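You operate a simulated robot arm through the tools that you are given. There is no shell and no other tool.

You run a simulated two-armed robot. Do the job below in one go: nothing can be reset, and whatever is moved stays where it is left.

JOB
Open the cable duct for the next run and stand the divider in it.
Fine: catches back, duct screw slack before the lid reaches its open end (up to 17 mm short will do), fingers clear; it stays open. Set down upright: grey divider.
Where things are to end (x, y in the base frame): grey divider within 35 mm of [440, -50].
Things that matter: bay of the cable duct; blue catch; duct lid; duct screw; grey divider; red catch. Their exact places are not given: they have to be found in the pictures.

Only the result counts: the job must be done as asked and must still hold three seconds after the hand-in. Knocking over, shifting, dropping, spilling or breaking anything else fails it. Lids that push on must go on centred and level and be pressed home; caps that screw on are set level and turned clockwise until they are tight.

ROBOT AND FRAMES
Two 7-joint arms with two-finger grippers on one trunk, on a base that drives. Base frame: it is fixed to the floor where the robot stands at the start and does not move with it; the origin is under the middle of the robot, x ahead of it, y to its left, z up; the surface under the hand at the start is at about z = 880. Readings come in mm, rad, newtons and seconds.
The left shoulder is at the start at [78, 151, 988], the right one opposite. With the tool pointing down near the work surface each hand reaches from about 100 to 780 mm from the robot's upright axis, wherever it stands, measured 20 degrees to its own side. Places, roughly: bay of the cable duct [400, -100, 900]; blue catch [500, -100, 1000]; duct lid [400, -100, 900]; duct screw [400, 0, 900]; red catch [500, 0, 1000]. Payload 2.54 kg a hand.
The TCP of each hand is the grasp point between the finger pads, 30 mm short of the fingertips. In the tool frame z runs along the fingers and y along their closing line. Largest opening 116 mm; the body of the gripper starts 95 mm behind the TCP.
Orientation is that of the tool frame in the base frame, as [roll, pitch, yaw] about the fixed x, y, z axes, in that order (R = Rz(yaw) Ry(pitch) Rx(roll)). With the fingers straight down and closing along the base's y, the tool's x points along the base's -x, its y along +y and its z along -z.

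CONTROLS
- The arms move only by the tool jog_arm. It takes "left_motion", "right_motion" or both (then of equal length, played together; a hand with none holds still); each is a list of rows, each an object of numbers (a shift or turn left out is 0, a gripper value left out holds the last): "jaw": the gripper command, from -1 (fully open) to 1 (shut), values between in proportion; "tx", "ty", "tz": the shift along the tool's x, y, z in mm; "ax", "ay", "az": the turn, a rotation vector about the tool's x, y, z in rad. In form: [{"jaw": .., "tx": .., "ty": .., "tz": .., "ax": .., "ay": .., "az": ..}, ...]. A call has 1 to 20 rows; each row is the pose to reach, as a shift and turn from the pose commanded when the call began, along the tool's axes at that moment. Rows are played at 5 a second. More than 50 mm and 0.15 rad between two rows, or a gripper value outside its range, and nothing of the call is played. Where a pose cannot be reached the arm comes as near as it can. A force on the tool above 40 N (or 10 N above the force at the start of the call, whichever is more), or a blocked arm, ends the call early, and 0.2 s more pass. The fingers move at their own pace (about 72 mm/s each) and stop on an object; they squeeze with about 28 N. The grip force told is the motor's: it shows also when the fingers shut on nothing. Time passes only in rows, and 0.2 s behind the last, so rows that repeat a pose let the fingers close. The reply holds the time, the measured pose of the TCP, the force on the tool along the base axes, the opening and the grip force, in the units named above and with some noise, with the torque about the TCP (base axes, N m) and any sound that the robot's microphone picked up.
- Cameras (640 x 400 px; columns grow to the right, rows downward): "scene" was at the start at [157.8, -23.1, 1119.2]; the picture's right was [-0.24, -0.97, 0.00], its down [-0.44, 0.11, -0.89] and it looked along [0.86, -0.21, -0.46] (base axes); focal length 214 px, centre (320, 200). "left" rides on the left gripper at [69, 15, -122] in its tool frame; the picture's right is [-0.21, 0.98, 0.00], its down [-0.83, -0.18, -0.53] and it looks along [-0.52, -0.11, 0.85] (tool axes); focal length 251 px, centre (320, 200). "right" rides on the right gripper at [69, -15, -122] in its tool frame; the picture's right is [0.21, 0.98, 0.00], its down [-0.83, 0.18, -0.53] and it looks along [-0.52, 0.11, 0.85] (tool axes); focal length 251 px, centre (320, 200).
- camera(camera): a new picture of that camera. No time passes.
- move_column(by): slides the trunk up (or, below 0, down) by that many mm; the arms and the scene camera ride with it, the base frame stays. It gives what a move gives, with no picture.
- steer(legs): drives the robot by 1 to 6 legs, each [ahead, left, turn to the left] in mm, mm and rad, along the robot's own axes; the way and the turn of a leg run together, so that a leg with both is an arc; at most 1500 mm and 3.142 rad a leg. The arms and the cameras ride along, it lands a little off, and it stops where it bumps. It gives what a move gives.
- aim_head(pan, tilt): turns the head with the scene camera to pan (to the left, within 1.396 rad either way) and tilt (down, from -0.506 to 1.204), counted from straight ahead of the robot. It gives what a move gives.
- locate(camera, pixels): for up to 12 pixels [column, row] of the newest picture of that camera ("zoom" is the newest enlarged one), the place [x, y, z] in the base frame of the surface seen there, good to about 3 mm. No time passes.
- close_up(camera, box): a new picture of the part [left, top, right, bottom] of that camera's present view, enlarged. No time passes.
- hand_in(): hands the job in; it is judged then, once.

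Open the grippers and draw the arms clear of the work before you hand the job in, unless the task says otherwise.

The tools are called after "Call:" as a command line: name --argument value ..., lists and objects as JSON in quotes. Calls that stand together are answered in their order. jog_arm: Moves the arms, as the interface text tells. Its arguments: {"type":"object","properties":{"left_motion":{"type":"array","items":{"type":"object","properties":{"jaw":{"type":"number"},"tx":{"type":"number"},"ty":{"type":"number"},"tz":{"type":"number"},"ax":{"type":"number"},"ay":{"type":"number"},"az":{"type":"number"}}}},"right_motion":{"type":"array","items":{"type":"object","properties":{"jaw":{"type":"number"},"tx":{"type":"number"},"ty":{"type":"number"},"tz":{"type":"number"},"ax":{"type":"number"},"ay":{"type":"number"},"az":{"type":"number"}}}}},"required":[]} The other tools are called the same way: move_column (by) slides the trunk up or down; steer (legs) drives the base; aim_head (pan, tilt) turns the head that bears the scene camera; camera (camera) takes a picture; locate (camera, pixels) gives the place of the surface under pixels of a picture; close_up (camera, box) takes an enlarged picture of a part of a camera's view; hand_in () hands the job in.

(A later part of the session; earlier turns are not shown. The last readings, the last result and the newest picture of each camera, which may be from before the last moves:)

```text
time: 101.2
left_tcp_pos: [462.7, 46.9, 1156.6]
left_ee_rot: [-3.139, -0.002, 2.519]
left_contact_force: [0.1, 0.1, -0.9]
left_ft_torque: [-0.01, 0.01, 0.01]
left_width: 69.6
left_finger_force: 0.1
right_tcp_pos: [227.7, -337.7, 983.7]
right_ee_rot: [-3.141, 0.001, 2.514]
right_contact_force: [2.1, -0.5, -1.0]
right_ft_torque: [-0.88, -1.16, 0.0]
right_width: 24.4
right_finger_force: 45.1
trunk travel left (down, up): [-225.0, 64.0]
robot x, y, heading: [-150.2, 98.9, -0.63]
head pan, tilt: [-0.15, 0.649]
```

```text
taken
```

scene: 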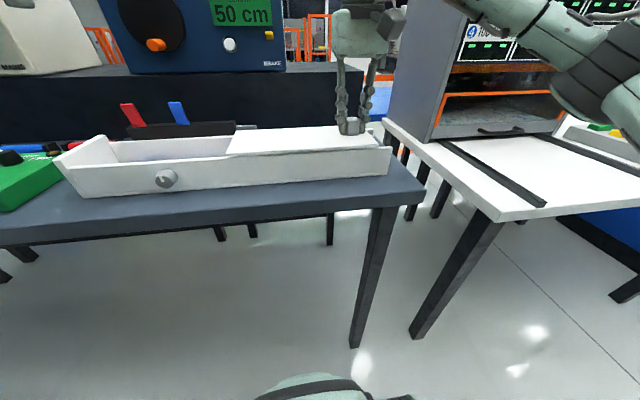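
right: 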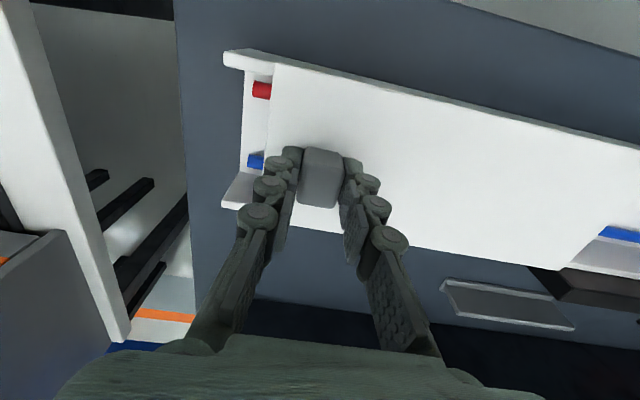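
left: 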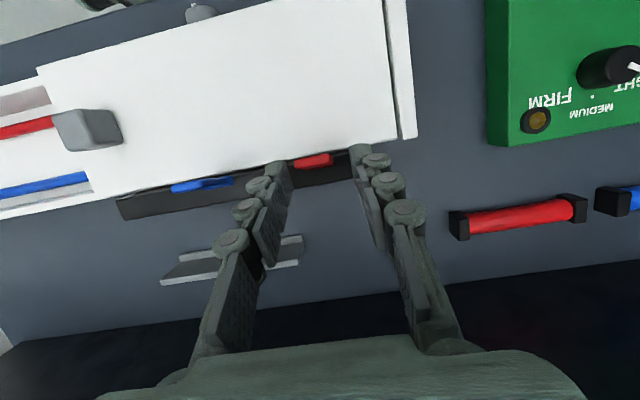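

Moved 238 mm; about 25 mm of duct is still uncovered at the right. I continue in small steps until it meets its end stop.

Call:
jog_arm --right_motion '[{"ty": -3}, {"ty": -6}, {"ty": -9}, {"ty": -12}, {"ty": -15}, {"ty": -18}, {"ty": -21}, {"ty": -24}, {"ty": -27}, {"ty": -30}, {"ty": -30}]'

Call:
camera --camera "right"

```text
time: 103.6
left_tcp_pos: [463.9, 50.1, 1156.2]
left_ee_rot: [-3.139, -0.001, 2.52]
left_contact_force: [0.7, -0.4, 0.1]
left_ft_torque: [0.01, 0.0, 0.02]
left_width: 69.6
left_finger_force: 0.1
right_tcp_pos: [216.3, -353.9, 983.5]
right_ee_rot: [3.126, 0.004, 2.525]
right_contact_force: [7.8, 10.3, -1.6]
right_ft_torque: [0.35, -0.44, -0.8]
right_width: 24.3
right_finger_force: 44.8
trunk travel left (down, up): [-225.0, 64.0]
robot x, y, heading: [-141.6, 102.9, -0.626]
head pan, tilt: [-0.15, 0.649]
stopped in row 11 (right hand): the force on the tool passed its limit at 41 N (the readings are from after the stop); the commanded pose is now the measured one
```

```text
taken
```

right: 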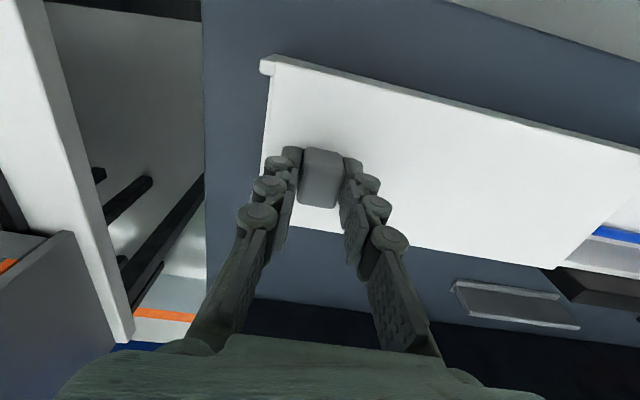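

The lid met its end stop (41 N) after ~258 mm of travel, covering the right half. I release the handle and lift the right hand clear.

Call:
jog_arm --right_motion '[{"jaw": 0.3}, {"jaw": 0}, {"jaw": 0}]'

Call:
jog_arm --right_motion '[{"tz": -35}, {"tz": -80}, {"tz": -120}, {"tz": -160}, {"tz": -160}]'

Call:
camera --camera "right"

Call:
camera --camera "scene"

Call:
camera --camera "left"

```text
time: 104.4
left_tcp_pos: [462.5, 47.5, 1156.9]
left_ee_rot: [-3.138, -0.002, 2.521]
left_contact_force: [1.5, 0.3, 0.3]
left_ft_torque: [-0.01, 0.01, 0.03]
left_width: 69.5
left_finger_force: 0.1
right_tcp_pos: [213.6, -356.7, 982.7]
right_ee_rot: [3.128, 0.003, 2.525]
right_contact_force: [0.0, -0.1, -0.1]
right_ft_torque: [-0.03, 0.0, -0.01]
right_width: 58.1
right_finger_force: 0.0
trunk travel left (down, up): [-225.0, 64.0]
robot x, y, heading: [-144.5, 101.9, -0.624]
head pan, tilt: [-0.15, 0.649]
```

```text
time: 105.6
left_tcp_pos: [462.5, 48.1, 1157.2]
left_ee_rot: [-3.137, -0.001, 2.518]
left_contact_force: [0.3, -0.7, -0.3]
left_ft_torque: [0.03, 0.03, -0.02]
left_width: 69.6
left_finger_force: 0.1
right_tcp_pos: [212.9, -357.3, 1142.6]
right_ee_rot: [3.131, 0.003, 2.524]
right_contact_force: [-0.1, 0.6, 0.8]
right_ft_torque: [0.02, -0.05, 0.0]
right_width: 58.2
right_finger_force: 0.1
trunk travel left (down, up): [-225.0, 64.0]
robot x, y, heading: [-147.0, 101.1, -0.628]
head pan, tilt: [-0.15, 0.649]
```

```text
taken
```

right: 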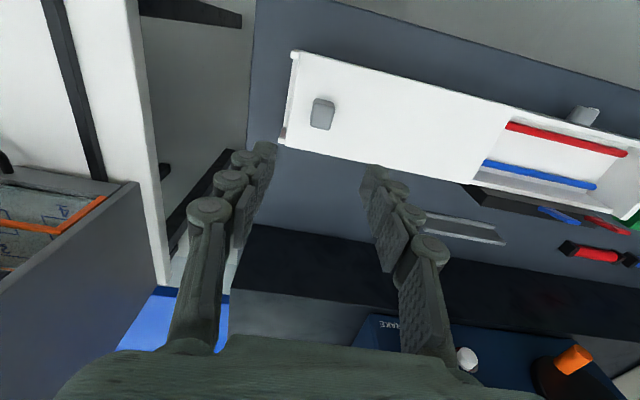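

```text
taken
```

scene: 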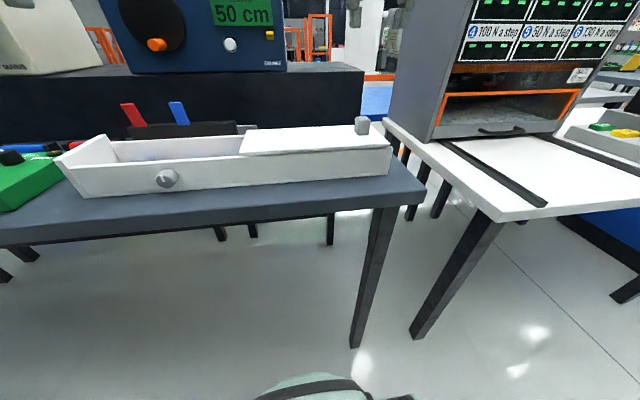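

```text
taken
```

left: 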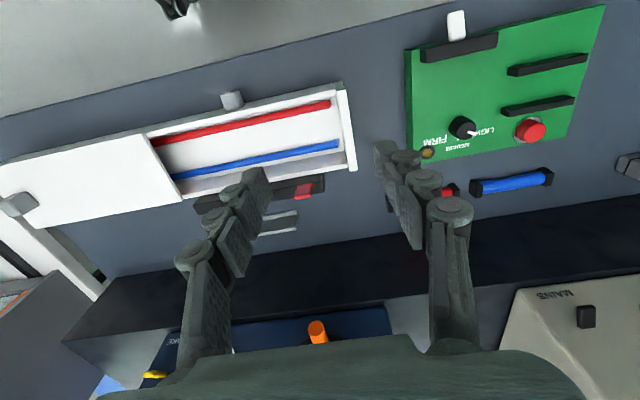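

The lid stays at its open end and the bay shows a red cable near the front and a blue one near the back. I zoom and locate floor and cables between which the divider must stand.

Call:
close_up --camera "left" --box '[140, 70, 364, 210]'

Call:
locate --camera "left" --pixels '[[245, 121], [250, 140], [258, 159], [200, 133], [205, 148], [212, 167], [300, 110], [305, 128], [311, 149], [258, 168], [240, 108], [258, 150]]'

```text
2.86 times, centred on (252, 140) of left
```

zoom: 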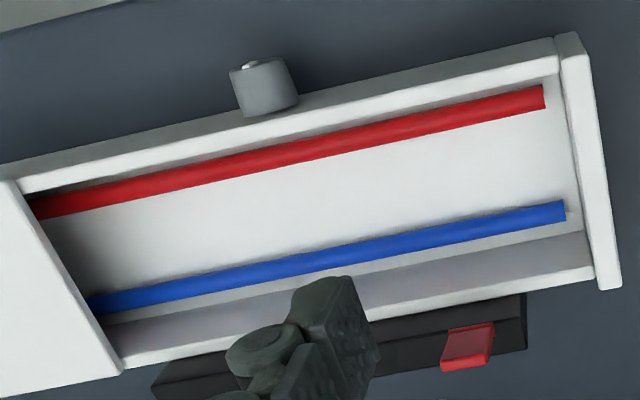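

```text
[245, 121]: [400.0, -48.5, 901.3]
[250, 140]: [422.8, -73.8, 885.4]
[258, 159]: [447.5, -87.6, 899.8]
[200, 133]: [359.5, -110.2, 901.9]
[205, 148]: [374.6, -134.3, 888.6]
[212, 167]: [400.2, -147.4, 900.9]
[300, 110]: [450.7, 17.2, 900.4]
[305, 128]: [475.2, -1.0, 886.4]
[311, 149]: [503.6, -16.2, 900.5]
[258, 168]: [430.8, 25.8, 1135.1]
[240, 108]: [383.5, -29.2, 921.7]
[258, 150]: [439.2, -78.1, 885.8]
```

Free floor between the cables is about v=361–406 (45 mm), floor z≈886. I drive ahead 80 mm for better reach to the divider behind the duct, with both hands high.

Call:
steer --legs '[[80, 0, 0]]'

Call:
jog_arm --right_motion '[{"tx": 30, "ty": -10}, {"tx": 70, "ty": -30}, {"tx": 110, "ty": -50}]' --left_motion '[{"tx": -15, "ty": -40}, {"tx": -35, "ty": -80}, {"tx": -55, "ty": -120}]'

Call:
camera --camera "left"

```text
time: 106.6
left_tcp_pos: [527.7, 0.2, 1156.1]
left_ee_rot: [-3.138, -0.002, 2.517]
left_contact_force: [0.6, -0.3, -0.4]
left_ft_torque: [0.02, 0.04, -0.01]
left_width: 69.8
left_finger_force: 0.0
right_tcp_pos: [280.0, -405.7, 1142.8]
right_ee_rot: [3.132, 0.003, 2.525]
right_contact_force: [0.4, 0.0, -0.9]
right_ft_torque: [0.09, 0.03, 0.0]
right_width: 57.9
right_finger_force: 0.1
trunk travel left (down, up): [-225.0, 64.0]
robot x, y, heading: [-78.7, 59.3, -0.624]
head pan, tilt: [-0.15, 0.649]
```

```text
time: 107.4
left_tcp_pos: [499.8, -128.1, 1155.6]
left_ee_rot: [-3.14, -0.003, 2.517]
left_contact_force: [0.9, -1.0, 0.3]
left_ft_torque: [0.05, -0.02, 0.03]
left_width: 69.3
left_finger_force: 0.1
right_tcp_pos: [157.3, -381.5, 1140.4]
right_ee_rot: [3.127, 0.004, 2.523]
right_contact_force: [-0.5, 0.0, -0.2]
right_ft_torque: [0.06, 0.0, 0.02]
right_width: 57.9
right_finger_force: 0.1
trunk travel left (down, up): [-225.0, 64.0]
robot x, y, heading: [-79.8, 55.4, -0.623]
head pan, tilt: [-0.15, 0.649]
```

```text
taken
```

left: 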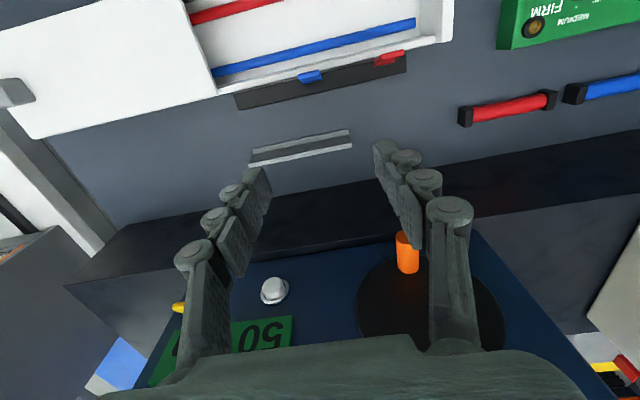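

The divider is at [300,147] in the left view. I zoom in and locate its edges.

Call:
close_up --camera "left" --box '[236, 110, 364, 190]'

Call:
locate --camera "zoom" --pixels '[[80, 200], [330, 142], [75, 265], [560, 100], [570, 170], [320, 180], [325, 218], [200, 210], [450, 150], [320, 125], [85, 235], [575, 130]]'

```text
5.00 times, centred on (300, 150) of left
```

zoom: 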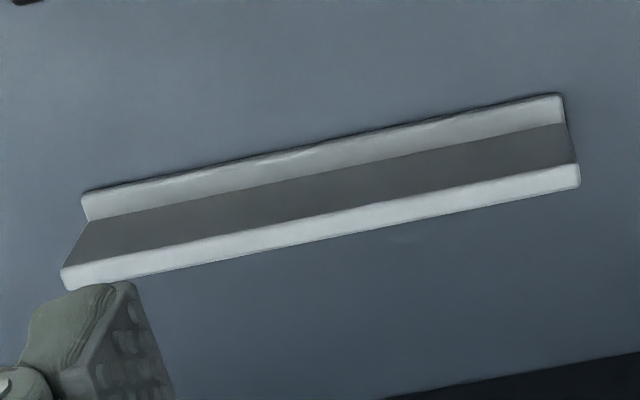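

```text
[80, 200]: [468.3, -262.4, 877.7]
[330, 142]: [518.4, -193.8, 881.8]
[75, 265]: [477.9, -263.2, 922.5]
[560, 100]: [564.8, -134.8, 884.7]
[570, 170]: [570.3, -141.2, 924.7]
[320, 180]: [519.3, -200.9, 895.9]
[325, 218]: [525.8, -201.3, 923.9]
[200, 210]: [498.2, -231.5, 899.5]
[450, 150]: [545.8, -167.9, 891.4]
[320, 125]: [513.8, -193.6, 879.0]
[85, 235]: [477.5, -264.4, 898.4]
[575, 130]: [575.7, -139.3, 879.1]
```

The divider is an L-profile: plate along u from 68 to 221 at v≈543, top z≈924, thin foot toward the robot. I turn the left hand +1.594 rad about its axis so the jaws close across the plate.

Call:
jog_arm --left_motion '[{"az": 0.145}, {"az": 0.29}, {"az": 0.435}, {"az": 0.58}, {"az": 0.725}, {"az": 0.87}, {"az": 1.015}, {"az": 1.16}, {"az": 1.305}, {"az": 1.45}, {"az": 1.594}, {"az": 1.594}]'

Call:
camera --camera "left"

Call:
camera --camera "scene"

```text
time: 110.0
left_tcp_pos: [500.3, -128.1, 1157.6]
left_ee_rot: [-3.141, 0.005, 0.923]
left_contact_force: [1.0, -0.9, 0.0]
left_ft_torque: [0.02, -0.01, 0.02]
left_width: 69.4
left_finger_force: 0.1
right_tcp_pos: [158.1, -380.9, 1140.0]
right_ee_rot: [3.132, 0.004, 2.525]
right_contact_force: [-0.4, -0.2, 0.5]
right_ft_torque: [0.0, -0.02, -0.02]
right_width: 58.1
right_finger_force: 0.1
trunk travel left (down, up): [-225.0, 64.0]
robot x, y, heading: [-75.9, 57.0, -0.625]
head pan, tilt: [-0.15, 0.649]
```

```text
taken
```

left: 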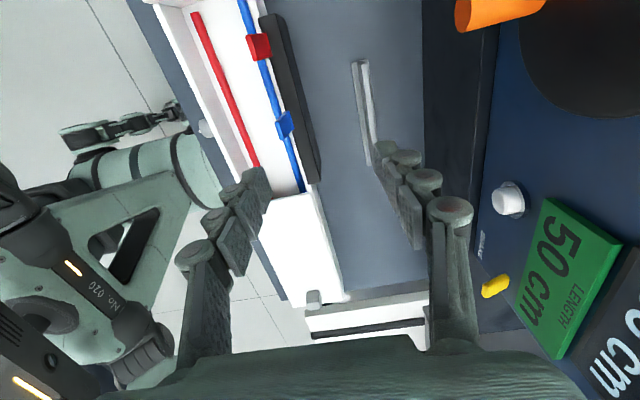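

```text
taken
```

scene: 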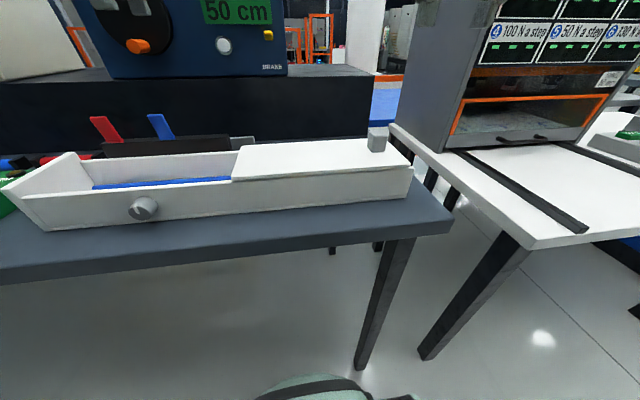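

Jaws now close across the plate. I move above the divider's middle and descend to z≈1010, opening set to 40 mm.

Call:
jog_arm --left_motion '[{"tx": -22, "ty": 32, "jaw": 0.31}, {"tx": -44.7, "ty": 63.7}, {"tx": -44.7, "ty": 63.7, "tz": 45}, {"tx": -44.7, "ty": 63.7, "tz": 90}, {"tx": -44.7, "ty": 63.7, "tz": 135}, {"tx": -44.7, "ty": 63.7, "tz": 148}, {"tx": -44.7, "ty": 63.7, "tz": 148}]'

Call:
camera --camera "left"

Call:
camera --camera "scene"

```text
time: 111.6
left_tcp_pos: [524.1, -203.1, 1006.9]
left_ee_rot: [-3.14, 0.004, 0.927]
left_contact_force: [1.0, 0.3, -0.8]
left_ft_torque: [0.03, -0.04, 0.01]
left_width: 39.8
left_finger_force: 0.0
left hand out of reach, approached as far as the arm can: row 2
right_tcp_pos: [157.8, -381.0, 1140.4]
right_ee_rot: [3.13, 0.004, 2.523]
right_contact_force: [-0.6, -0.4, 0.4]
right_ft_torque: [0.01, -0.02, -0.03]
right_width: 58.0
right_finger_force: 0.1
trunk travel left (down, up): [-225.0, 64.0]
robot x, y, heading: [-81.1, 55.5, -0.627]
head pan, tilt: [-0.15, 0.649]
```

```text
taken
```

left: 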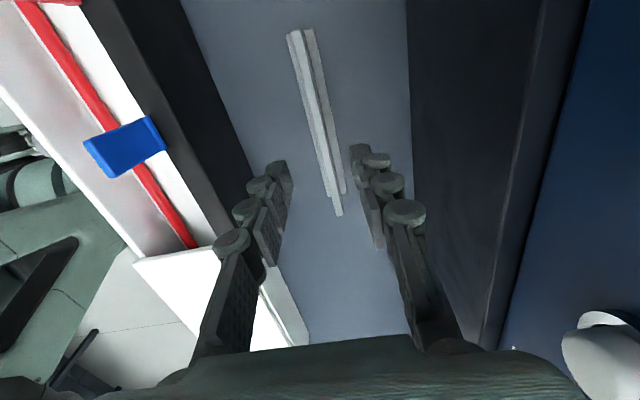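

```text
taken
```

scene: 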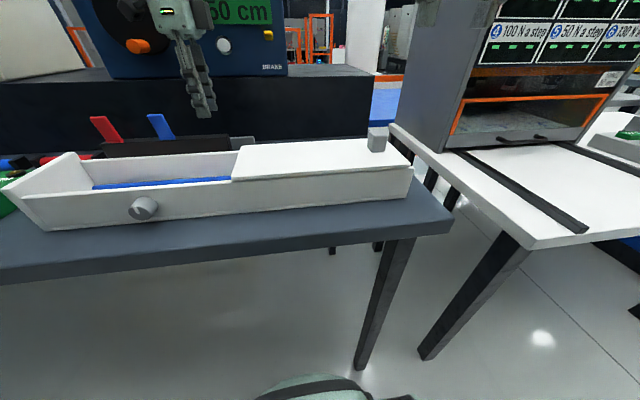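

I zoom on the divider from here to see its profile and how it sits between the fingers.

Call:
close_up --camera "left" --box '[230, 10, 454, 220]'

Call:
locate --camera "left" --pixels '[[297, 40], [318, 130], [335, 205], [308, 35], [330, 130], [343, 188], [338, 212], [325, 170], [335, 170], [295, 32]]'

```text
1.90 times, centred on (342, 115) of left
```

zoom: 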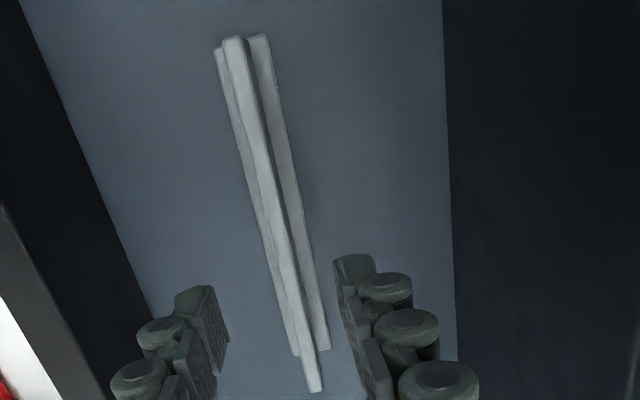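

```text
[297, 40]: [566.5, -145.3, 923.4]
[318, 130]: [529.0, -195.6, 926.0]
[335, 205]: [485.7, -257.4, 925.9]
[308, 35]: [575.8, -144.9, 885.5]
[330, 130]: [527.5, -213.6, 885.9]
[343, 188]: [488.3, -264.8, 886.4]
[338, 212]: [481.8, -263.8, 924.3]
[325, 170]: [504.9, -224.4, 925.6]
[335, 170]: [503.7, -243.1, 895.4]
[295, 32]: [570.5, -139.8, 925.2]
```

It is an inverted T (foot ±10 mm), parallel to the duct, and centred under my fingers. I descend 80 mm to z≈927 and close on the plate.

Call:
jog_arm --left_motion '[{"tz": 30, "az": -0.018}, {"tz": 60, "az": -0.018}, {"tz": 79, "az": -0.018}, {"tz": 79, "az": -0.018}]'

Call:
camera --camera "left"

```text
time: 112.6
left_tcp_pos: [525.9, -203.1, 929.7]
left_ee_rot: [3.141, 0.004, 0.943]
left_contact_force: [-0.9, 0.0, 0.4]
left_ft_torque: [0.0, -0.01, 0.0]
left_width: 40.2
left_finger_force: 0.1
right_tcp_pos: [157.7, -380.7, 1141.0]
right_ee_rot: [3.13, 0.002, 2.523]
right_contact_force: [0.0, 0.6, -1.3]
right_ft_torque: [0.0, 0.02, 0.03]
right_width: 58.3
right_finger_force: 0.1
trunk travel left (down, up): [-225.0, 64.0]
robot x, y, heading: [-79.4, 56.7, -0.628]
head pan, tilt: [-0.15, 0.649]
```

```text
taken
```

left: 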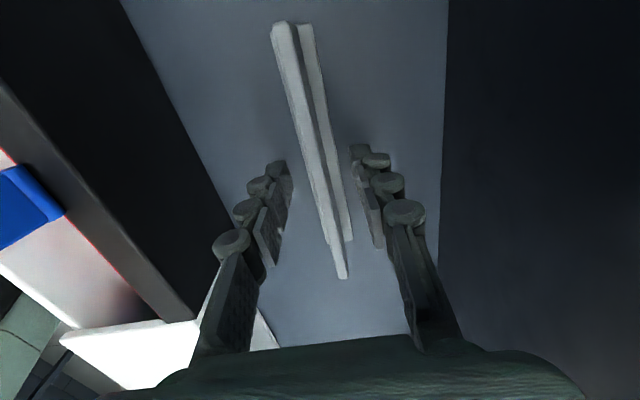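

The plate is centred between the fingers. I close the jaws on it.

Call:
jog_arm --left_motion '[{"tz": 2, "jaw": 0.6}, {"tz": 2, "jaw": 1}, {"tz": 2, "jaw": 1}, {"tz": 2, "jaw": 1}]'

```text
time: 113.6
left_tcp_pos: [525.3, -202.2, 927.9]
left_ee_rot: [-3.14, 0.001, 0.942]
left_contact_force: [-0.3, 0.3, -0.3]
left_ft_torque: [0.01, -0.02, 0.01]
left_width: 6.9
left_finger_force: 28.1
right_tcp_pos: [158.1, -380.4, 1140.9]
right_ee_rot: [3.129, 0.003, 2.524]
right_contact_force: [0.4, 0.5, 0.0]
right_ft_torque: [0.04, 0.0, -0.02]
right_width: 58.0
right_finger_force: 0.0
trunk travel left (down, up): [-225.0, 64.0]
robot x, y, heading: [-78.7, 54.8, -0.627]
head pan, tilt: [-0.15, 0.649]
```

Gripped at 6.9 mm. I lift straight up 150 mm so its foot clears the raised catches (tips at 1007).

Call:
jog_arm --left_motion '[{"tz": -15}, {"tz": -40}, {"tz": -75}, {"tz": -110}, {"tz": -150}, {"tz": -150}]'

Call:
camera --camera "left"

Call:
camera --camera "scene"

```text
time: 115.0
left_tcp_pos: [524.6, -203.2, 1077.0]
left_ee_rot: [-3.137, 0.003, 0.942]
left_contact_force: [-0.8, -0.1, -0.4]
left_ft_torque: [-0.01, 0.02, 0.02]
left_width: 0.2
left_finger_force: 28.0
right_tcp_pos: [158.9, -381.8, 1140.8]
right_ee_rot: [3.129, 0.003, 2.524]
right_contact_force: [-0.3, -0.5, -0.9]
right_ft_torque: [0.03, -0.03, -0.02]
right_width: 57.9
right_finger_force: 0.2
trunk travel left (down, up): [-225.0, 64.0]
robot x, y, heading: [-80.7, 55.8, -0.624]
head pan, tilt: [-0.15, 0.649]
```

```text
taken
```

left: 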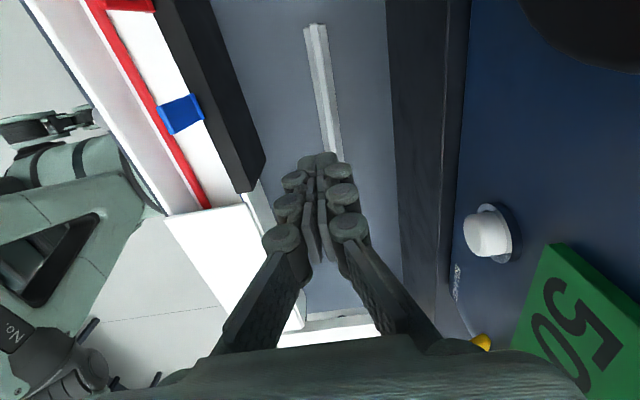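

```text
taken
```

scene: 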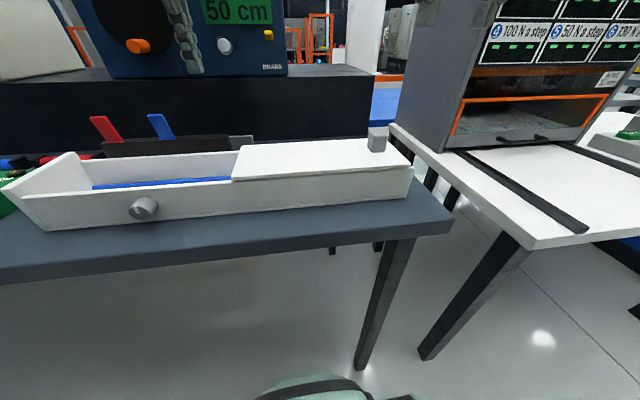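

The jaws came up empty (width 0.2) — the plate slipped out. I check where the divider now stands.

Call:
close_up --camera "left" --box '[250, 10, 390, 180]'

Call:
locate --camera "left" --pixels '[[313, 30], [318, 70], [323, 110], [330, 150], [327, 100], [334, 150], [315, 110]]'

```text
2.35 times, centred on (320, 95) of left
```

zoom: 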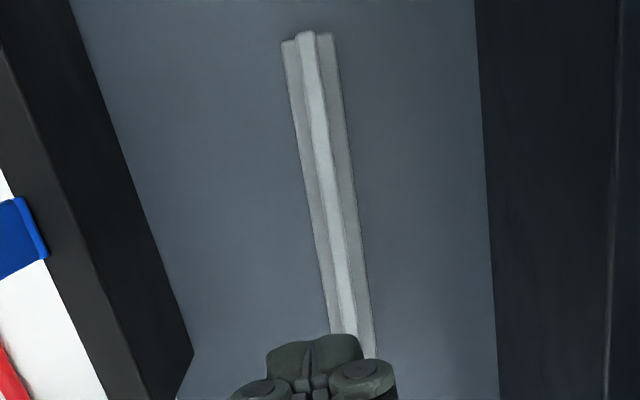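

```text
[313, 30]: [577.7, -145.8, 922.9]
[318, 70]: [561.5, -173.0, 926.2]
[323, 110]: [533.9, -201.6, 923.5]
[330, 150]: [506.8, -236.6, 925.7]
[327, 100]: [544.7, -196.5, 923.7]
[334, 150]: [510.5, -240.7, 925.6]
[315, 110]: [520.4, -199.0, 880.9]
```

The divider still stands upright, shifted ~8 mm away. I locate its plate centre line again precisely.

Call:
locate --camera "left" --pixels '[[314.5, 30], [317.2, 50], [320, 70], [322.7, 90], [325.4, 110], [328, 130], [330, 145]]'

```text
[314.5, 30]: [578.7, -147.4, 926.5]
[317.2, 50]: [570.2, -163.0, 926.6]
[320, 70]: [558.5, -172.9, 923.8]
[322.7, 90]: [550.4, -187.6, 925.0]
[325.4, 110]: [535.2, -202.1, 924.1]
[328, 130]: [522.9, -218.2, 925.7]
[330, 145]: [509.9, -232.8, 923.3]
```

The plate is now at v≈552 with yaw ≈0.888. I reopen, realign (8 mm back, +0.052 rad turn) and go deeper this time: TCP z≈918, tips just above the foot.

Call:
jog_arm --left_motion '[{"jaw": 0.31, "tx": 1.9, "ty": 8.2, "az": 0.052}, {"tx": 1.9, "ty": 8.2, "az": 0.052, "tz": 20}, {"tx": 1.9, "ty": 8.2, "az": 0.052, "tz": 65}, {"tx": 1.9, "ty": 8.2, "az": 0.052, "tz": 110}, {"tx": 1.9, "ty": 8.2, "az": 0.052, "tz": 140}, {"tx": 1.9, "ty": 8.2, "az": 0.052, "tz": 140}]'

Call:
camera --camera "left"

```text
time: 116.4
left_tcp_pos: [532.0, -206.9, 938.9]
left_ee_rot: [-3.14, 0.005, 0.89]
left_contact_force: [0.3, -1.0, -0.1]
left_ft_torque: [0.04, 0.01, -0.03]
left_width: 40.0
left_finger_force: 0.0
right_tcp_pos: [157.9, -381.4, 1141.3]
right_ee_rot: [3.129, 0.003, 2.525]
right_contact_force: [0.5, 0.5, 1.0]
right_ft_torque: [-0.05, -0.02, 0.03]
right_width: 57.8
right_finger_force: 0.0
trunk travel left (down, up): [-225.0, 64.0]
robot x, y, heading: [-78.6, 54.9, -0.62]
head pan, tilt: [-0.15, 0.649]
```

```text
taken
```

left: 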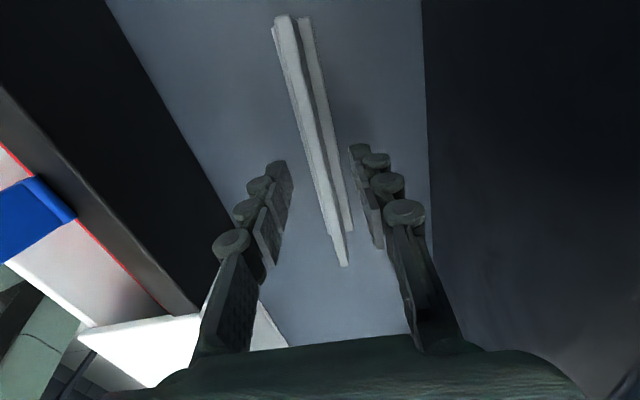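

The plate lies on the tool axis. I descend 20 mm more and close, with time for the grip to settle.

Call:
jog_arm --left_motion '[{"tz": 10}, {"tz": 20.5}, {"tz": 20.5}, {"tz": 20.5, "jaw": 0.6}, {"tz": 20.5, "jaw": 1}, {"tz": 20.5, "jaw": 1}, {"tz": 20.5, "jaw": 1}, {"tz": 20.5, "jaw": 1}, {"tz": 20.5, "jaw": 1}]'

Call:
camera --camera "left"

```text
time: 118.4
left_tcp_pos: [532.9, -206.1, 918.3]
left_ee_rot: [-3.14, 0.006, 0.89]
left_contact_force: [0.2, -0.1, 0.0]
left_ft_torque: [0.02, 0.01, 0.01]
left_width: 6.9
left_finger_force: 27.8
right_tcp_pos: [157.9, -380.4, 1140.8]
right_ee_rot: [3.128, 0.005, 2.524]
right_contact_force: [0.2, 0.8, 0.9]
right_ft_torque: [0.05, 0.03, 0.03]
right_width: 57.9
right_finger_force: 0.0
trunk travel left (down, up): [-225.0, 64.0]
robot x, y, heading: [-77.4, 55.7, -0.627]
head pan, tilt: [-0.15, 0.649]
```

```text
taken
```

left: 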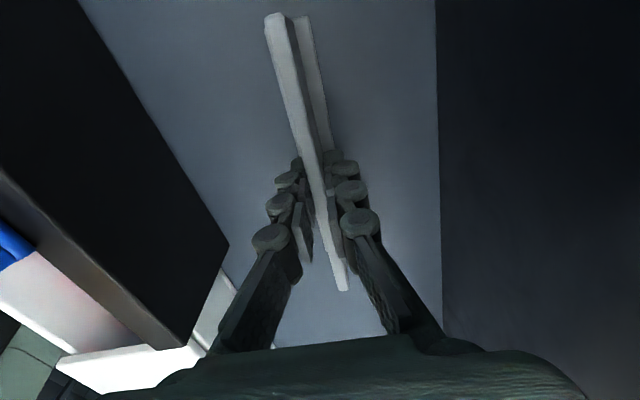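

The plate is plainly between the pads. I lift slowly by 12 mm and check the grip.

Call:
jog_arm --left_motion '[{"tz": -2}, {"tz": -4}, {"tz": -6}, {"tz": -9}, {"tz": -12}, {"tz": -12}]'

Call:
camera --camera "left"

```text
time: 119.8
left_tcp_pos: [533.9, -205.8, 929.9]
left_ee_rot: [-3.14, 0.004, 0.889]
left_contact_force: [0.2, -0.2, -0.7]
left_ft_torque: [0.03, 0.0, 0.0]
left_width: 6.9
left_finger_force: 28.7
right_tcp_pos: [158.5, -380.3, 1140.5]
right_ee_rot: [3.129, 0.004, 2.523]
right_contact_force: [-0.1, -0.7, 0.4]
right_ft_torque: [-0.01, -0.01, -0.02]
right_width: 58.0
right_finger_force: 0.0
trunk travel left (down, up): [-225.0, 64.0]
robot x, y, heading: [-78.0, 57.6, -0.623]
head pan, tilt: [-0.15, 0.649]
```

```text
taken
```

left: 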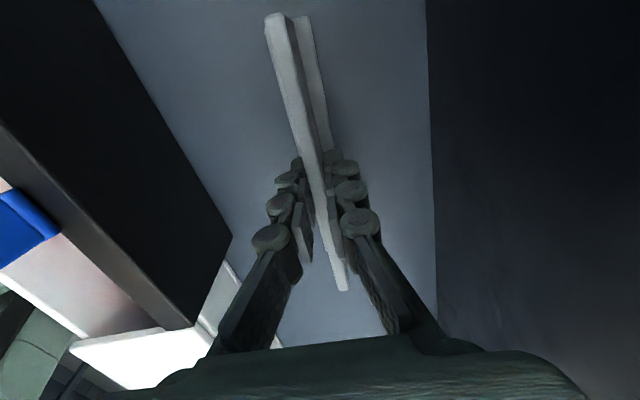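

The divider lifts with the hand (unchanged in view). I lift it slowly another 135 mm to clear the catches.

Call:
jog_arm --left_motion '[{"tz": -8}, {"tz": -18}, {"tz": -30}, {"tz": -42}, {"tz": -54}, {"tz": -66}, {"tz": -78}, {"tz": -90}, {"tz": -102}, {"tz": -114}, {"tz": -126}, {"tz": -134}, {"tz": -137}, {"tz": -137}]'

Call:
camera --camera "left"

Call:
camera --camera "scene"

```text
time: 122.8
left_tcp_pos: [532.8, -206.6, 1066.6]
left_ee_rot: [-3.14, 0.002, 0.89]
left_contact_force: [0.9, 0.4, -0.6]
left_ft_torque: [-0.01, 0.01, 0.0]
left_width: 6.7
left_finger_force: 27.9
right_tcp_pos: [159.6, -381.9, 1140.1]
right_ee_rot: [3.129, 0.003, 2.523]
right_contact_force: [0.0, 0.3, 0.0]
right_ft_torque: [-0.03, 0.0, -0.01]
right_width: 58.1
right_finger_force: 0.1
trunk travel left (down, up): [-225.0, 64.0]
robot x, y, heading: [-78.2, 55.3, -0.629]
head pan, tilt: [-0.15, 0.649]
```

```text
taken
```

left: 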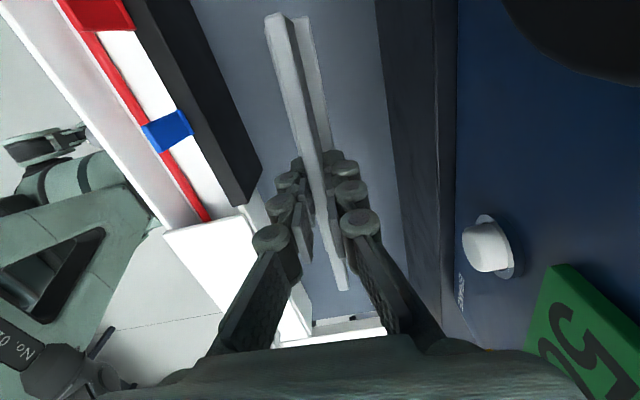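

```text
taken
```

scene: 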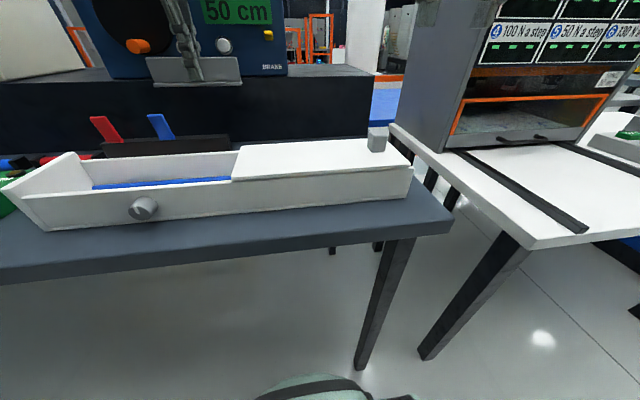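

Held firmly; its foot is at ~1028, 20 mm above the catch tips. I carry it over the bay to TCP ≈[439,−49], turning −0.053 rad to line up with the duct.

Call:
jog_arm --left_motion '[{"tx": 5, "ty": -12}, {"tx": 12, "ty": -32, "az": -0.01}, {"tx": 20, "ty": -54, "az": -0.02}, {"tx": 28, "ty": -76, "az": -0.03}, {"tx": 36, "ty": -98, "az": -0.04}, {"tx": 44, "ty": -120, "az": -0.0525}, {"tx": 52, "ty": -142, "az": -0.0525}, {"tx": 59, "ty": -161, "az": -0.0525}, {"tx": 63, "ty": -171.8, "az": -0.0525}, {"tx": 63, "ty": -171.8, "az": -0.0525}]'

Call:
camera --camera "left"

Call:
camera --camera "scene"

```text
time: 125.0
left_tcp_pos: [440.0, -48.8, 1065.7]
left_ee_rot: [-3.14, 0.003, 0.943]
left_contact_force: [0.6, 0.7, 0.3]
left_ft_torque: [-0.01, 0.03, 0.01]
left_width: 6.9
left_finger_force: 27.7
right_tcp_pos: [158.9, -381.4, 1139.7]
right_ee_rot: [3.129, 0.005, 2.525]
right_contact_force: [-0.2, -0.4, 0.7]
right_ft_torque: [-0.02, -0.03, 0.01]
right_width: 58.0
right_finger_force: 0.0
trunk travel left (down, up): [-225.0, 64.0]
robot x, y, heading: [-79.3, 52.8, -0.625]
head pan, tilt: [-0.15, 0.649]
```

```text
taken
```

left: 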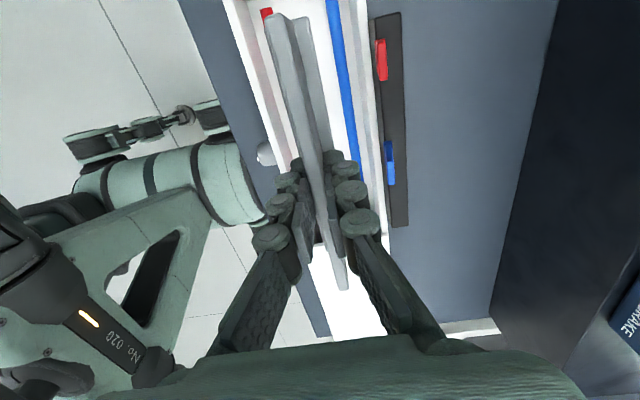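

```text
taken
```

scene: 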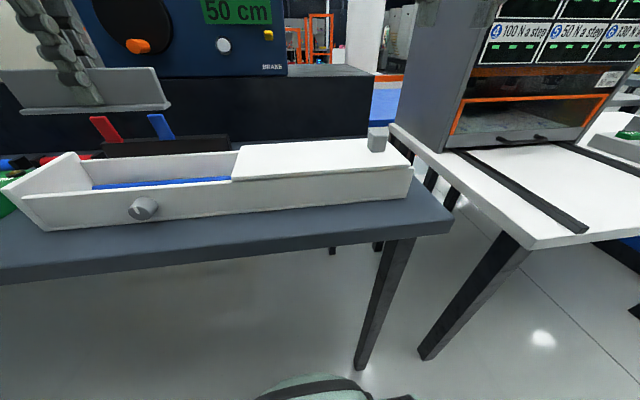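

The divider hangs over the bay between the cables. I locate the cables and walls again from this vantage to confirm the corridor.

Call:
locate --camera "left" --pixels '[[340, 60], [346, 90], [333, 15], [337, 35], [343, 100], [352, 130], [266, 12], [355, 60], [250, 60], [318, 260], [350, 110], [362, 100]]'

Call:
close_up --camera "left" --box '[220, 0, 420, 160]'

```text
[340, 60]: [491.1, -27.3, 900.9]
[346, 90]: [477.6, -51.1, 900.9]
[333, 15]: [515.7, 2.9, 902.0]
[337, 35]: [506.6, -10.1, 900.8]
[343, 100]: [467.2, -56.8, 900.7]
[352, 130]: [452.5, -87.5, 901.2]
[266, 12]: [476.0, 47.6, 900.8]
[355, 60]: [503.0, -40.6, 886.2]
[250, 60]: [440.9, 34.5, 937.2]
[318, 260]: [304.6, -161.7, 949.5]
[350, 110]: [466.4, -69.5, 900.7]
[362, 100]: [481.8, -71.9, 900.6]
```

```text
2.50 times, centred on (320, 80) of left
```

zoom: 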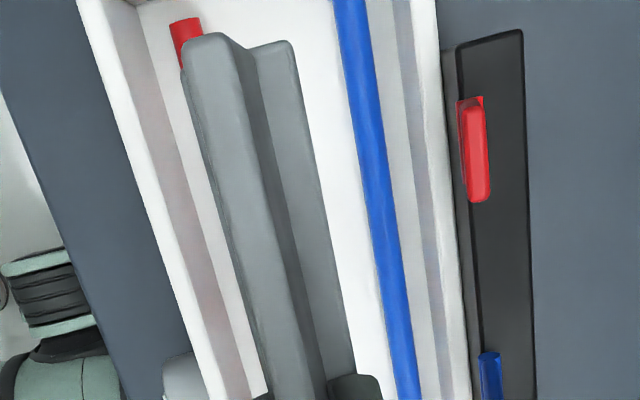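

Blue cable centre v≈414.5, red ≈355: the corridor centre is v≈385, matching the TCP (384.7). I lower the divider to just above the duct floor.

Call:
jog_arm --left_motion '[{"tz": 15}, {"tz": 35}, {"tz": 55}, {"tz": 75}, {"tz": 95}, {"tz": 110}, {"tz": 122}, {"tz": 132}, {"tz": 136}, {"tz": 136}]'

Call:
camera --camera "left"

Call:
camera --camera "scene"

```text
time: 127.2
left_tcp_pos: [440.1, -47.8, 929.3]
left_ee_rot: [-3.139, 0.002, 0.943]
left_contact_force: [-0.4, -0.2, -0.5]
left_ft_torque: [0.01, 0.03, 0.03]
left_width: 6.9
left_finger_force: 28.1
right_tcp_pos: [157.8, -380.2, 1140.7]
right_ee_rot: [3.128, 0.004, 2.524]
right_contact_force: [0.4, 0.5, -0.8]
right_ft_torque: [-0.02, 0.01, 0.04]
right_width: 58.2
right_finger_force: 0.0
trunk travel left (down, up): [-225.0, 64.0]
robot x, y, heading: [-77.7, 54.1, -0.624]
head pan, tilt: [-0.15, 0.649]
```

```text
taken
```

left: 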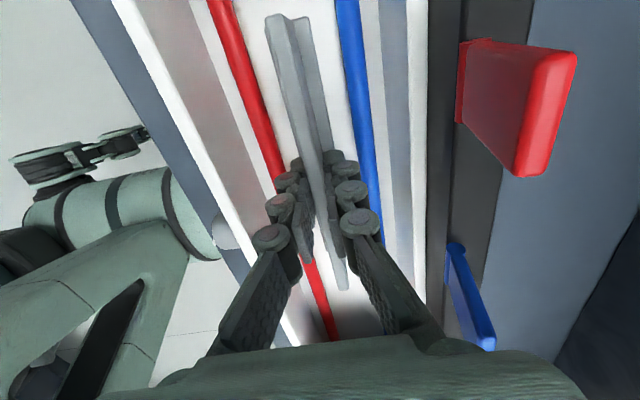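

```text
taken
```

scene: 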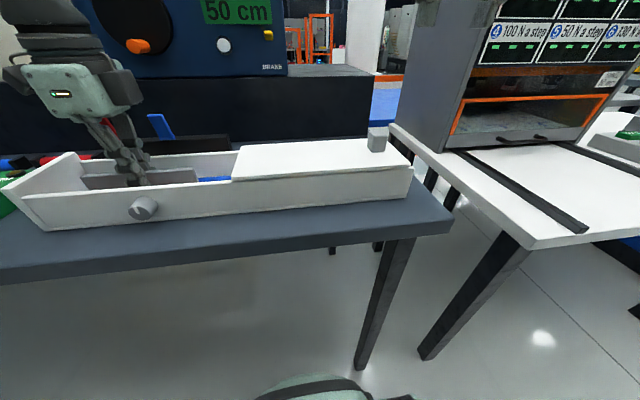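

The divider sits between the cables, a few mm above the floor. I lower in 1 mm steps, watching the vertical force.

Call:
jog_arm --left_motion '[{"tz": 1}, {"tz": 2}, {"tz": 3}, {"tz": 3.5}, {"tz": 3.5}]'

```text
time: 128.4
left_tcp_pos: [437.7, -48.0, 926.1]
left_ee_rot: [-3.141, 0.005, 0.944]
left_contact_force: [-0.7, 0.0, -0.8]
left_ft_torque: [-0.01, 0.0, 0.0]
left_width: 6.8
left_finger_force: 27.5
right_tcp_pos: [158.3, -380.6, 1139.5]
right_ee_rot: [3.129, 0.004, 2.523]
right_contact_force: [0.4, 0.3, -0.3]
right_ft_torque: [0.0, 0.0, -0.02]
right_width: 57.9
right_finger_force: 0.0
trunk travel left (down, up): [-225.0, 64.0]
robot x, y, heading: [-79.5, 55.2, -0.622]
head pan, tilt: [-0.15, 0.649]
```

No contact yet at z≈926. I go on down in half-millimetre steps.

Call:
jog_arm --left_motion '[{"tz": 0.5}, {"tz": 1}, {"tz": 1.5}, {"tz": 2}, {"tz": 2}]'

```text
time: 129.6
left_tcp_pos: [438.8, -49.7, 925.1]
left_ee_rot: [-3.14, 0.003, 0.942]
left_contact_force: [1.8, -1.0, 9.8]
left_ft_torque: [0.07, -0.12, 0.0]
left_width: 6.9
left_finger_force: 27.7
right_tcp_pos: [158.1, -380.2, 1142.5]
right_ee_rot: [3.13, 0.003, 2.524]
right_contact_force: [-0.5, 0.2, -0.4]
right_ft_torque: [0.0, -0.02, 0.02]
right_width: 57.7
right_finger_force: 0.0
trunk travel left (down, up): [-225.0, 64.0]
robot x, y, heading: [-83.1, 53.9, -0.626]
head pan, tilt: [-0.15, 0.649]
```

Contact with the floor (9.8 N). I ease off 0.4 mm and open the jaws just to ~18 mm so the fingers clear the plate but not the cables.

Call:
jog_arm --left_motion '[{"tz": -0.4}, {"tz": -0.4, "jaw": 0.84}, {"tz": -0.4, "jaw": 0.76}, {"tz": -0.4, "jaw": 0.69}, {"tz": -0.4, "jaw": 0.69}, {"tz": -0.4, "jaw": 0.69}]'

Call:
camera --camera "left"

Call:
close_up --camera "scene" --box '[0, 60, 260, 240]'

```text
time: 131.0
left_tcp_pos: [439.2, -48.9, 925.4]
left_ee_rot: [-3.14, 0.004, 0.941]
left_contact_force: [-0.7, 0.8, 0.3]
left_ft_torque: [-0.03, -0.02, -0.04]
left_width: 17.8
left_finger_force: 0.1
right_tcp_pos: [158.2, -380.2, 1139.8]
right_ee_rot: [3.129, 0.004, 2.524]
right_contact_force: [0.2, 0.8, 0.7]
right_ft_torque: [-0.03, 0.03, -0.03]
right_width: 58.2
right_finger_force: 0.0
trunk travel left (down, up): [-225.0, 64.0]
robot x, y, heading: [-79.2, 56.5, -0.628]
head pan, tilt: [-0.15, 0.649]
```

```text
taken
```

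left: 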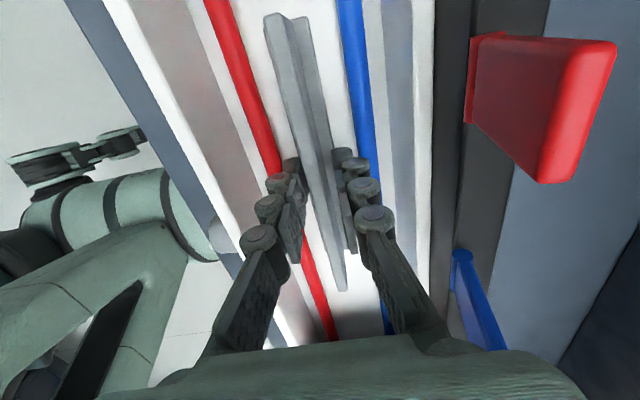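

```text
2.22 times, centred on (130, 150) of scene
```

zoom: 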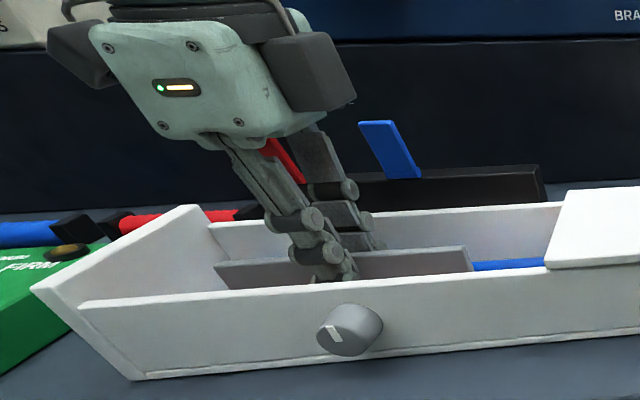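

The divider stands by itself between the open fingers. I raise the hand straight up, slowly at first.

Call:
jog_arm --left_motion '[{"tz": -4}, {"tz": -10}, {"tz": -20}, {"tz": -35}, {"tz": -60}, {"tz": -95}, {"tz": -130}, {"tz": -165}, {"tz": -195}, {"tz": -195}]'

Call:
camera --camera "left"

Call:
camera --camera "scene"

```text
time: 133.2
left_tcp_pos: [440.6, -47.4, 1121.4]
left_ee_rot: [-3.139, 0.004, 0.943]
left_contact_force: [-0.3, -0.4, -0.4]
left_ft_torque: [0.0, 0.0, 0.0]
left_width: 18.0
left_finger_force: 0.0
right_tcp_pos: [157.5, -381.4, 1141.3]
right_ee_rot: [3.129, 0.003, 2.524]
right_contact_force: [0.4, 0.3, -1.0]
right_ft_torque: [-0.01, 0.0, 0.01]
right_width: 57.8
right_finger_force: 0.0
trunk travel left (down, up): [-225.0, 64.0]
robot x, y, heading: [-81.4, 54.0, -0.625]
head pan, tilt: [-0.15, 0.649]
```

```text
taken
```

left: 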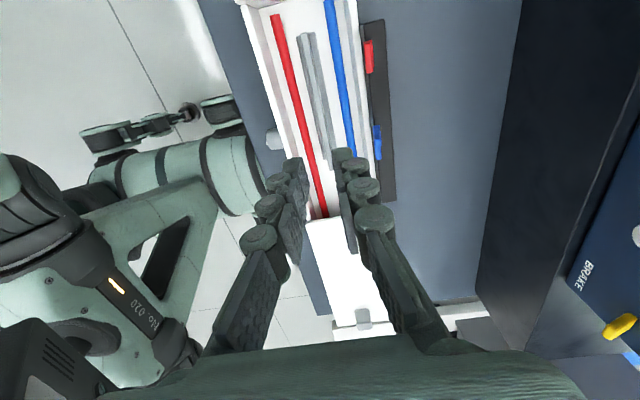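

```text
taken
```

scene: 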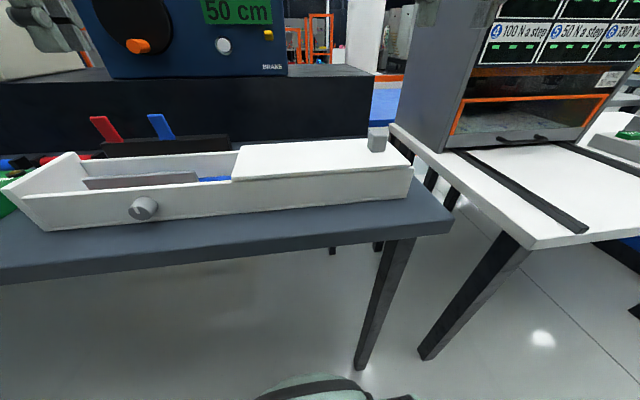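

The divider stands in the bay. I verify its place, the lid, the catches and the screw.

Call:
close_up --camera "left" --box '[220, 0, 420, 170]'

Call:
locate --camera "left" --pixels '[[301, 36], [309, 75], [317, 115], [325, 155], [305, 55], [369, 50], [377, 135], [370, 40], [378, 125]]'

Call:
close_up --camera "scene" --box '[0, 90, 240, 240]'

Call:
locate --camera "scene" --pixels '[[235, 152], [234, 178], [376, 138], [410, 168], [85, 180], [195, 173], [140, 176]]'

```text
2.35 times, centred on (320, 85) of left
```

zoom: 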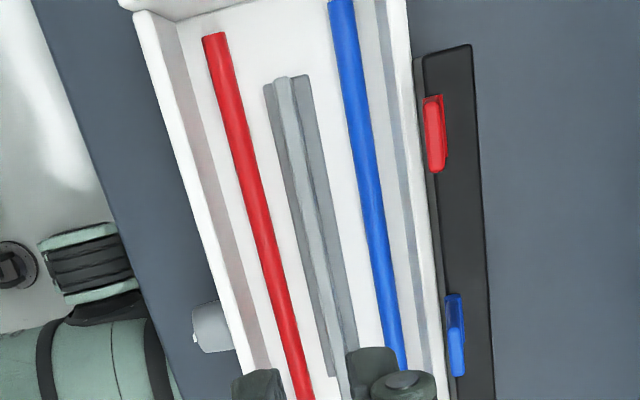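

```text
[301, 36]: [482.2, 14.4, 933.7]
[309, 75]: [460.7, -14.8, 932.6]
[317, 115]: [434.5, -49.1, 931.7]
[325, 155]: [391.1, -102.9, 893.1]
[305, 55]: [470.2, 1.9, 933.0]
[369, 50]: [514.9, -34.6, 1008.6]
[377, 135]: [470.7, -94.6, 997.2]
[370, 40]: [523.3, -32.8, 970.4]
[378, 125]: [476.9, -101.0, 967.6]
```

```text
2.67 times, centred on (120, 165) of scene
```

zoom: 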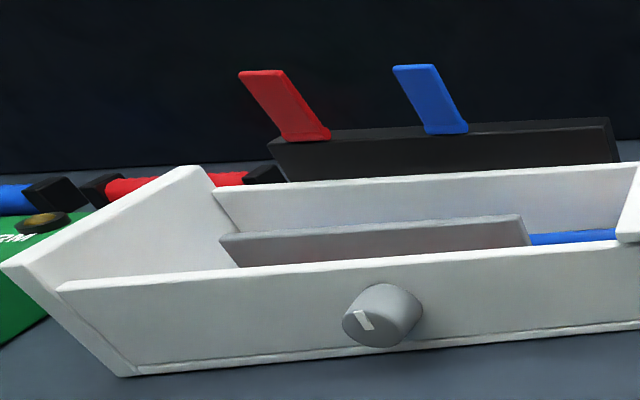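

```text
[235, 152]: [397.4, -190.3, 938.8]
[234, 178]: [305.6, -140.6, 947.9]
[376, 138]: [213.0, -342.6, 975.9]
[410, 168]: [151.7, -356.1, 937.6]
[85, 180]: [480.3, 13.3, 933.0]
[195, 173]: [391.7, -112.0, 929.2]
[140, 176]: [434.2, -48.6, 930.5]
```

Divider stands upright at about [436,−49], catches back, lid at its end, screw at 12 o'clock. I open both grippers and draw both arms back and up, clear of the work.

Call:
jog_arm --left_motion '[{"tz": -20}, {"tz": -40, "ty": -30, "jaw": -0.5}, {"tz": -50, "ty": -70, "jaw": -1}, {"tz": -50, "ty": -110}, {"tz": -50, "ty": -150}, {"tz": -50, "ty": -150}]' --right_motion '[{"tz": -10}, {"tz": -20, "tx": 30, "jaw": -0.5}, {"tz": -20, "tx": 70, "jaw": -1}, {"tz": -20, "tx": 110}, {"tz": -20, "tx": 150}, {"tz": -20, "tx": 150}]'

Call:
camera --camera "scene"

Call:
camera --camera "left"

Call:
camera --camera "right"

```text
time: 134.6
left_tcp_pos: [317.8, 39.2, 1169.4]
left_ee_rot: [-3.136, 0.004, 0.942]
left_contact_force: [-0.4, -0.2, -0.1]
left_ft_torque: [-0.03, 0.01, -0.02]
left_width: 115.9
left_finger_force: 0.0
right_tcp_pos: [39.1, -293.3, 1159.1]
right_ee_rot: [3.129, 0.003, 2.524]
right_contact_force: [0.7, 0.3, -0.1]
right_ft_torque: [0.0, 0.03, 0.0]
right_width: 116.1
right_finger_force: 0.1
right hand out of reach, approached as far as the arm can: row 5
trunk travel left (down, up): [-225.0, 64.0]
robot x, y, heading: [-79.2, 55.7, -0.624]
head pan, tilt: [-0.15, 0.649]
```

```text
taken
```

scene: 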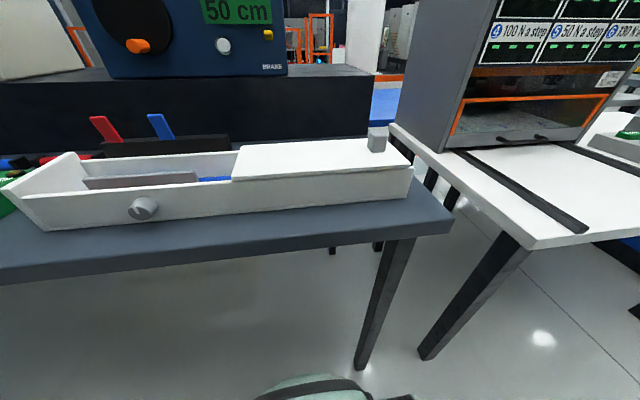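

```text
taken
```

left: 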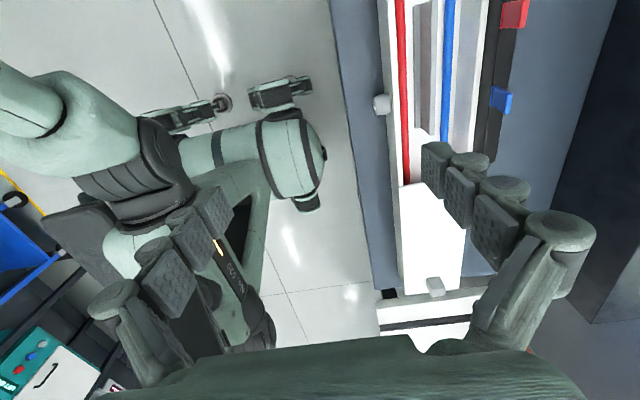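

```text
taken
```

right: 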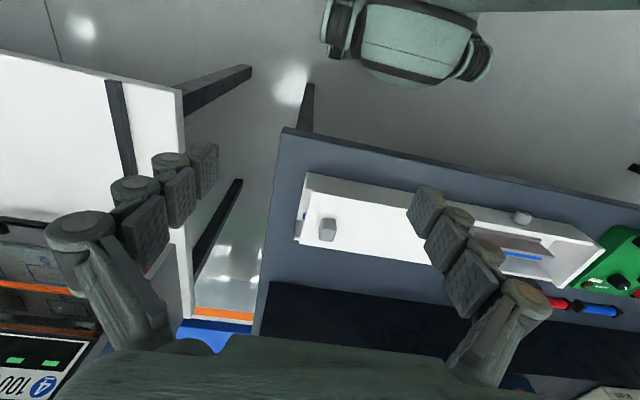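

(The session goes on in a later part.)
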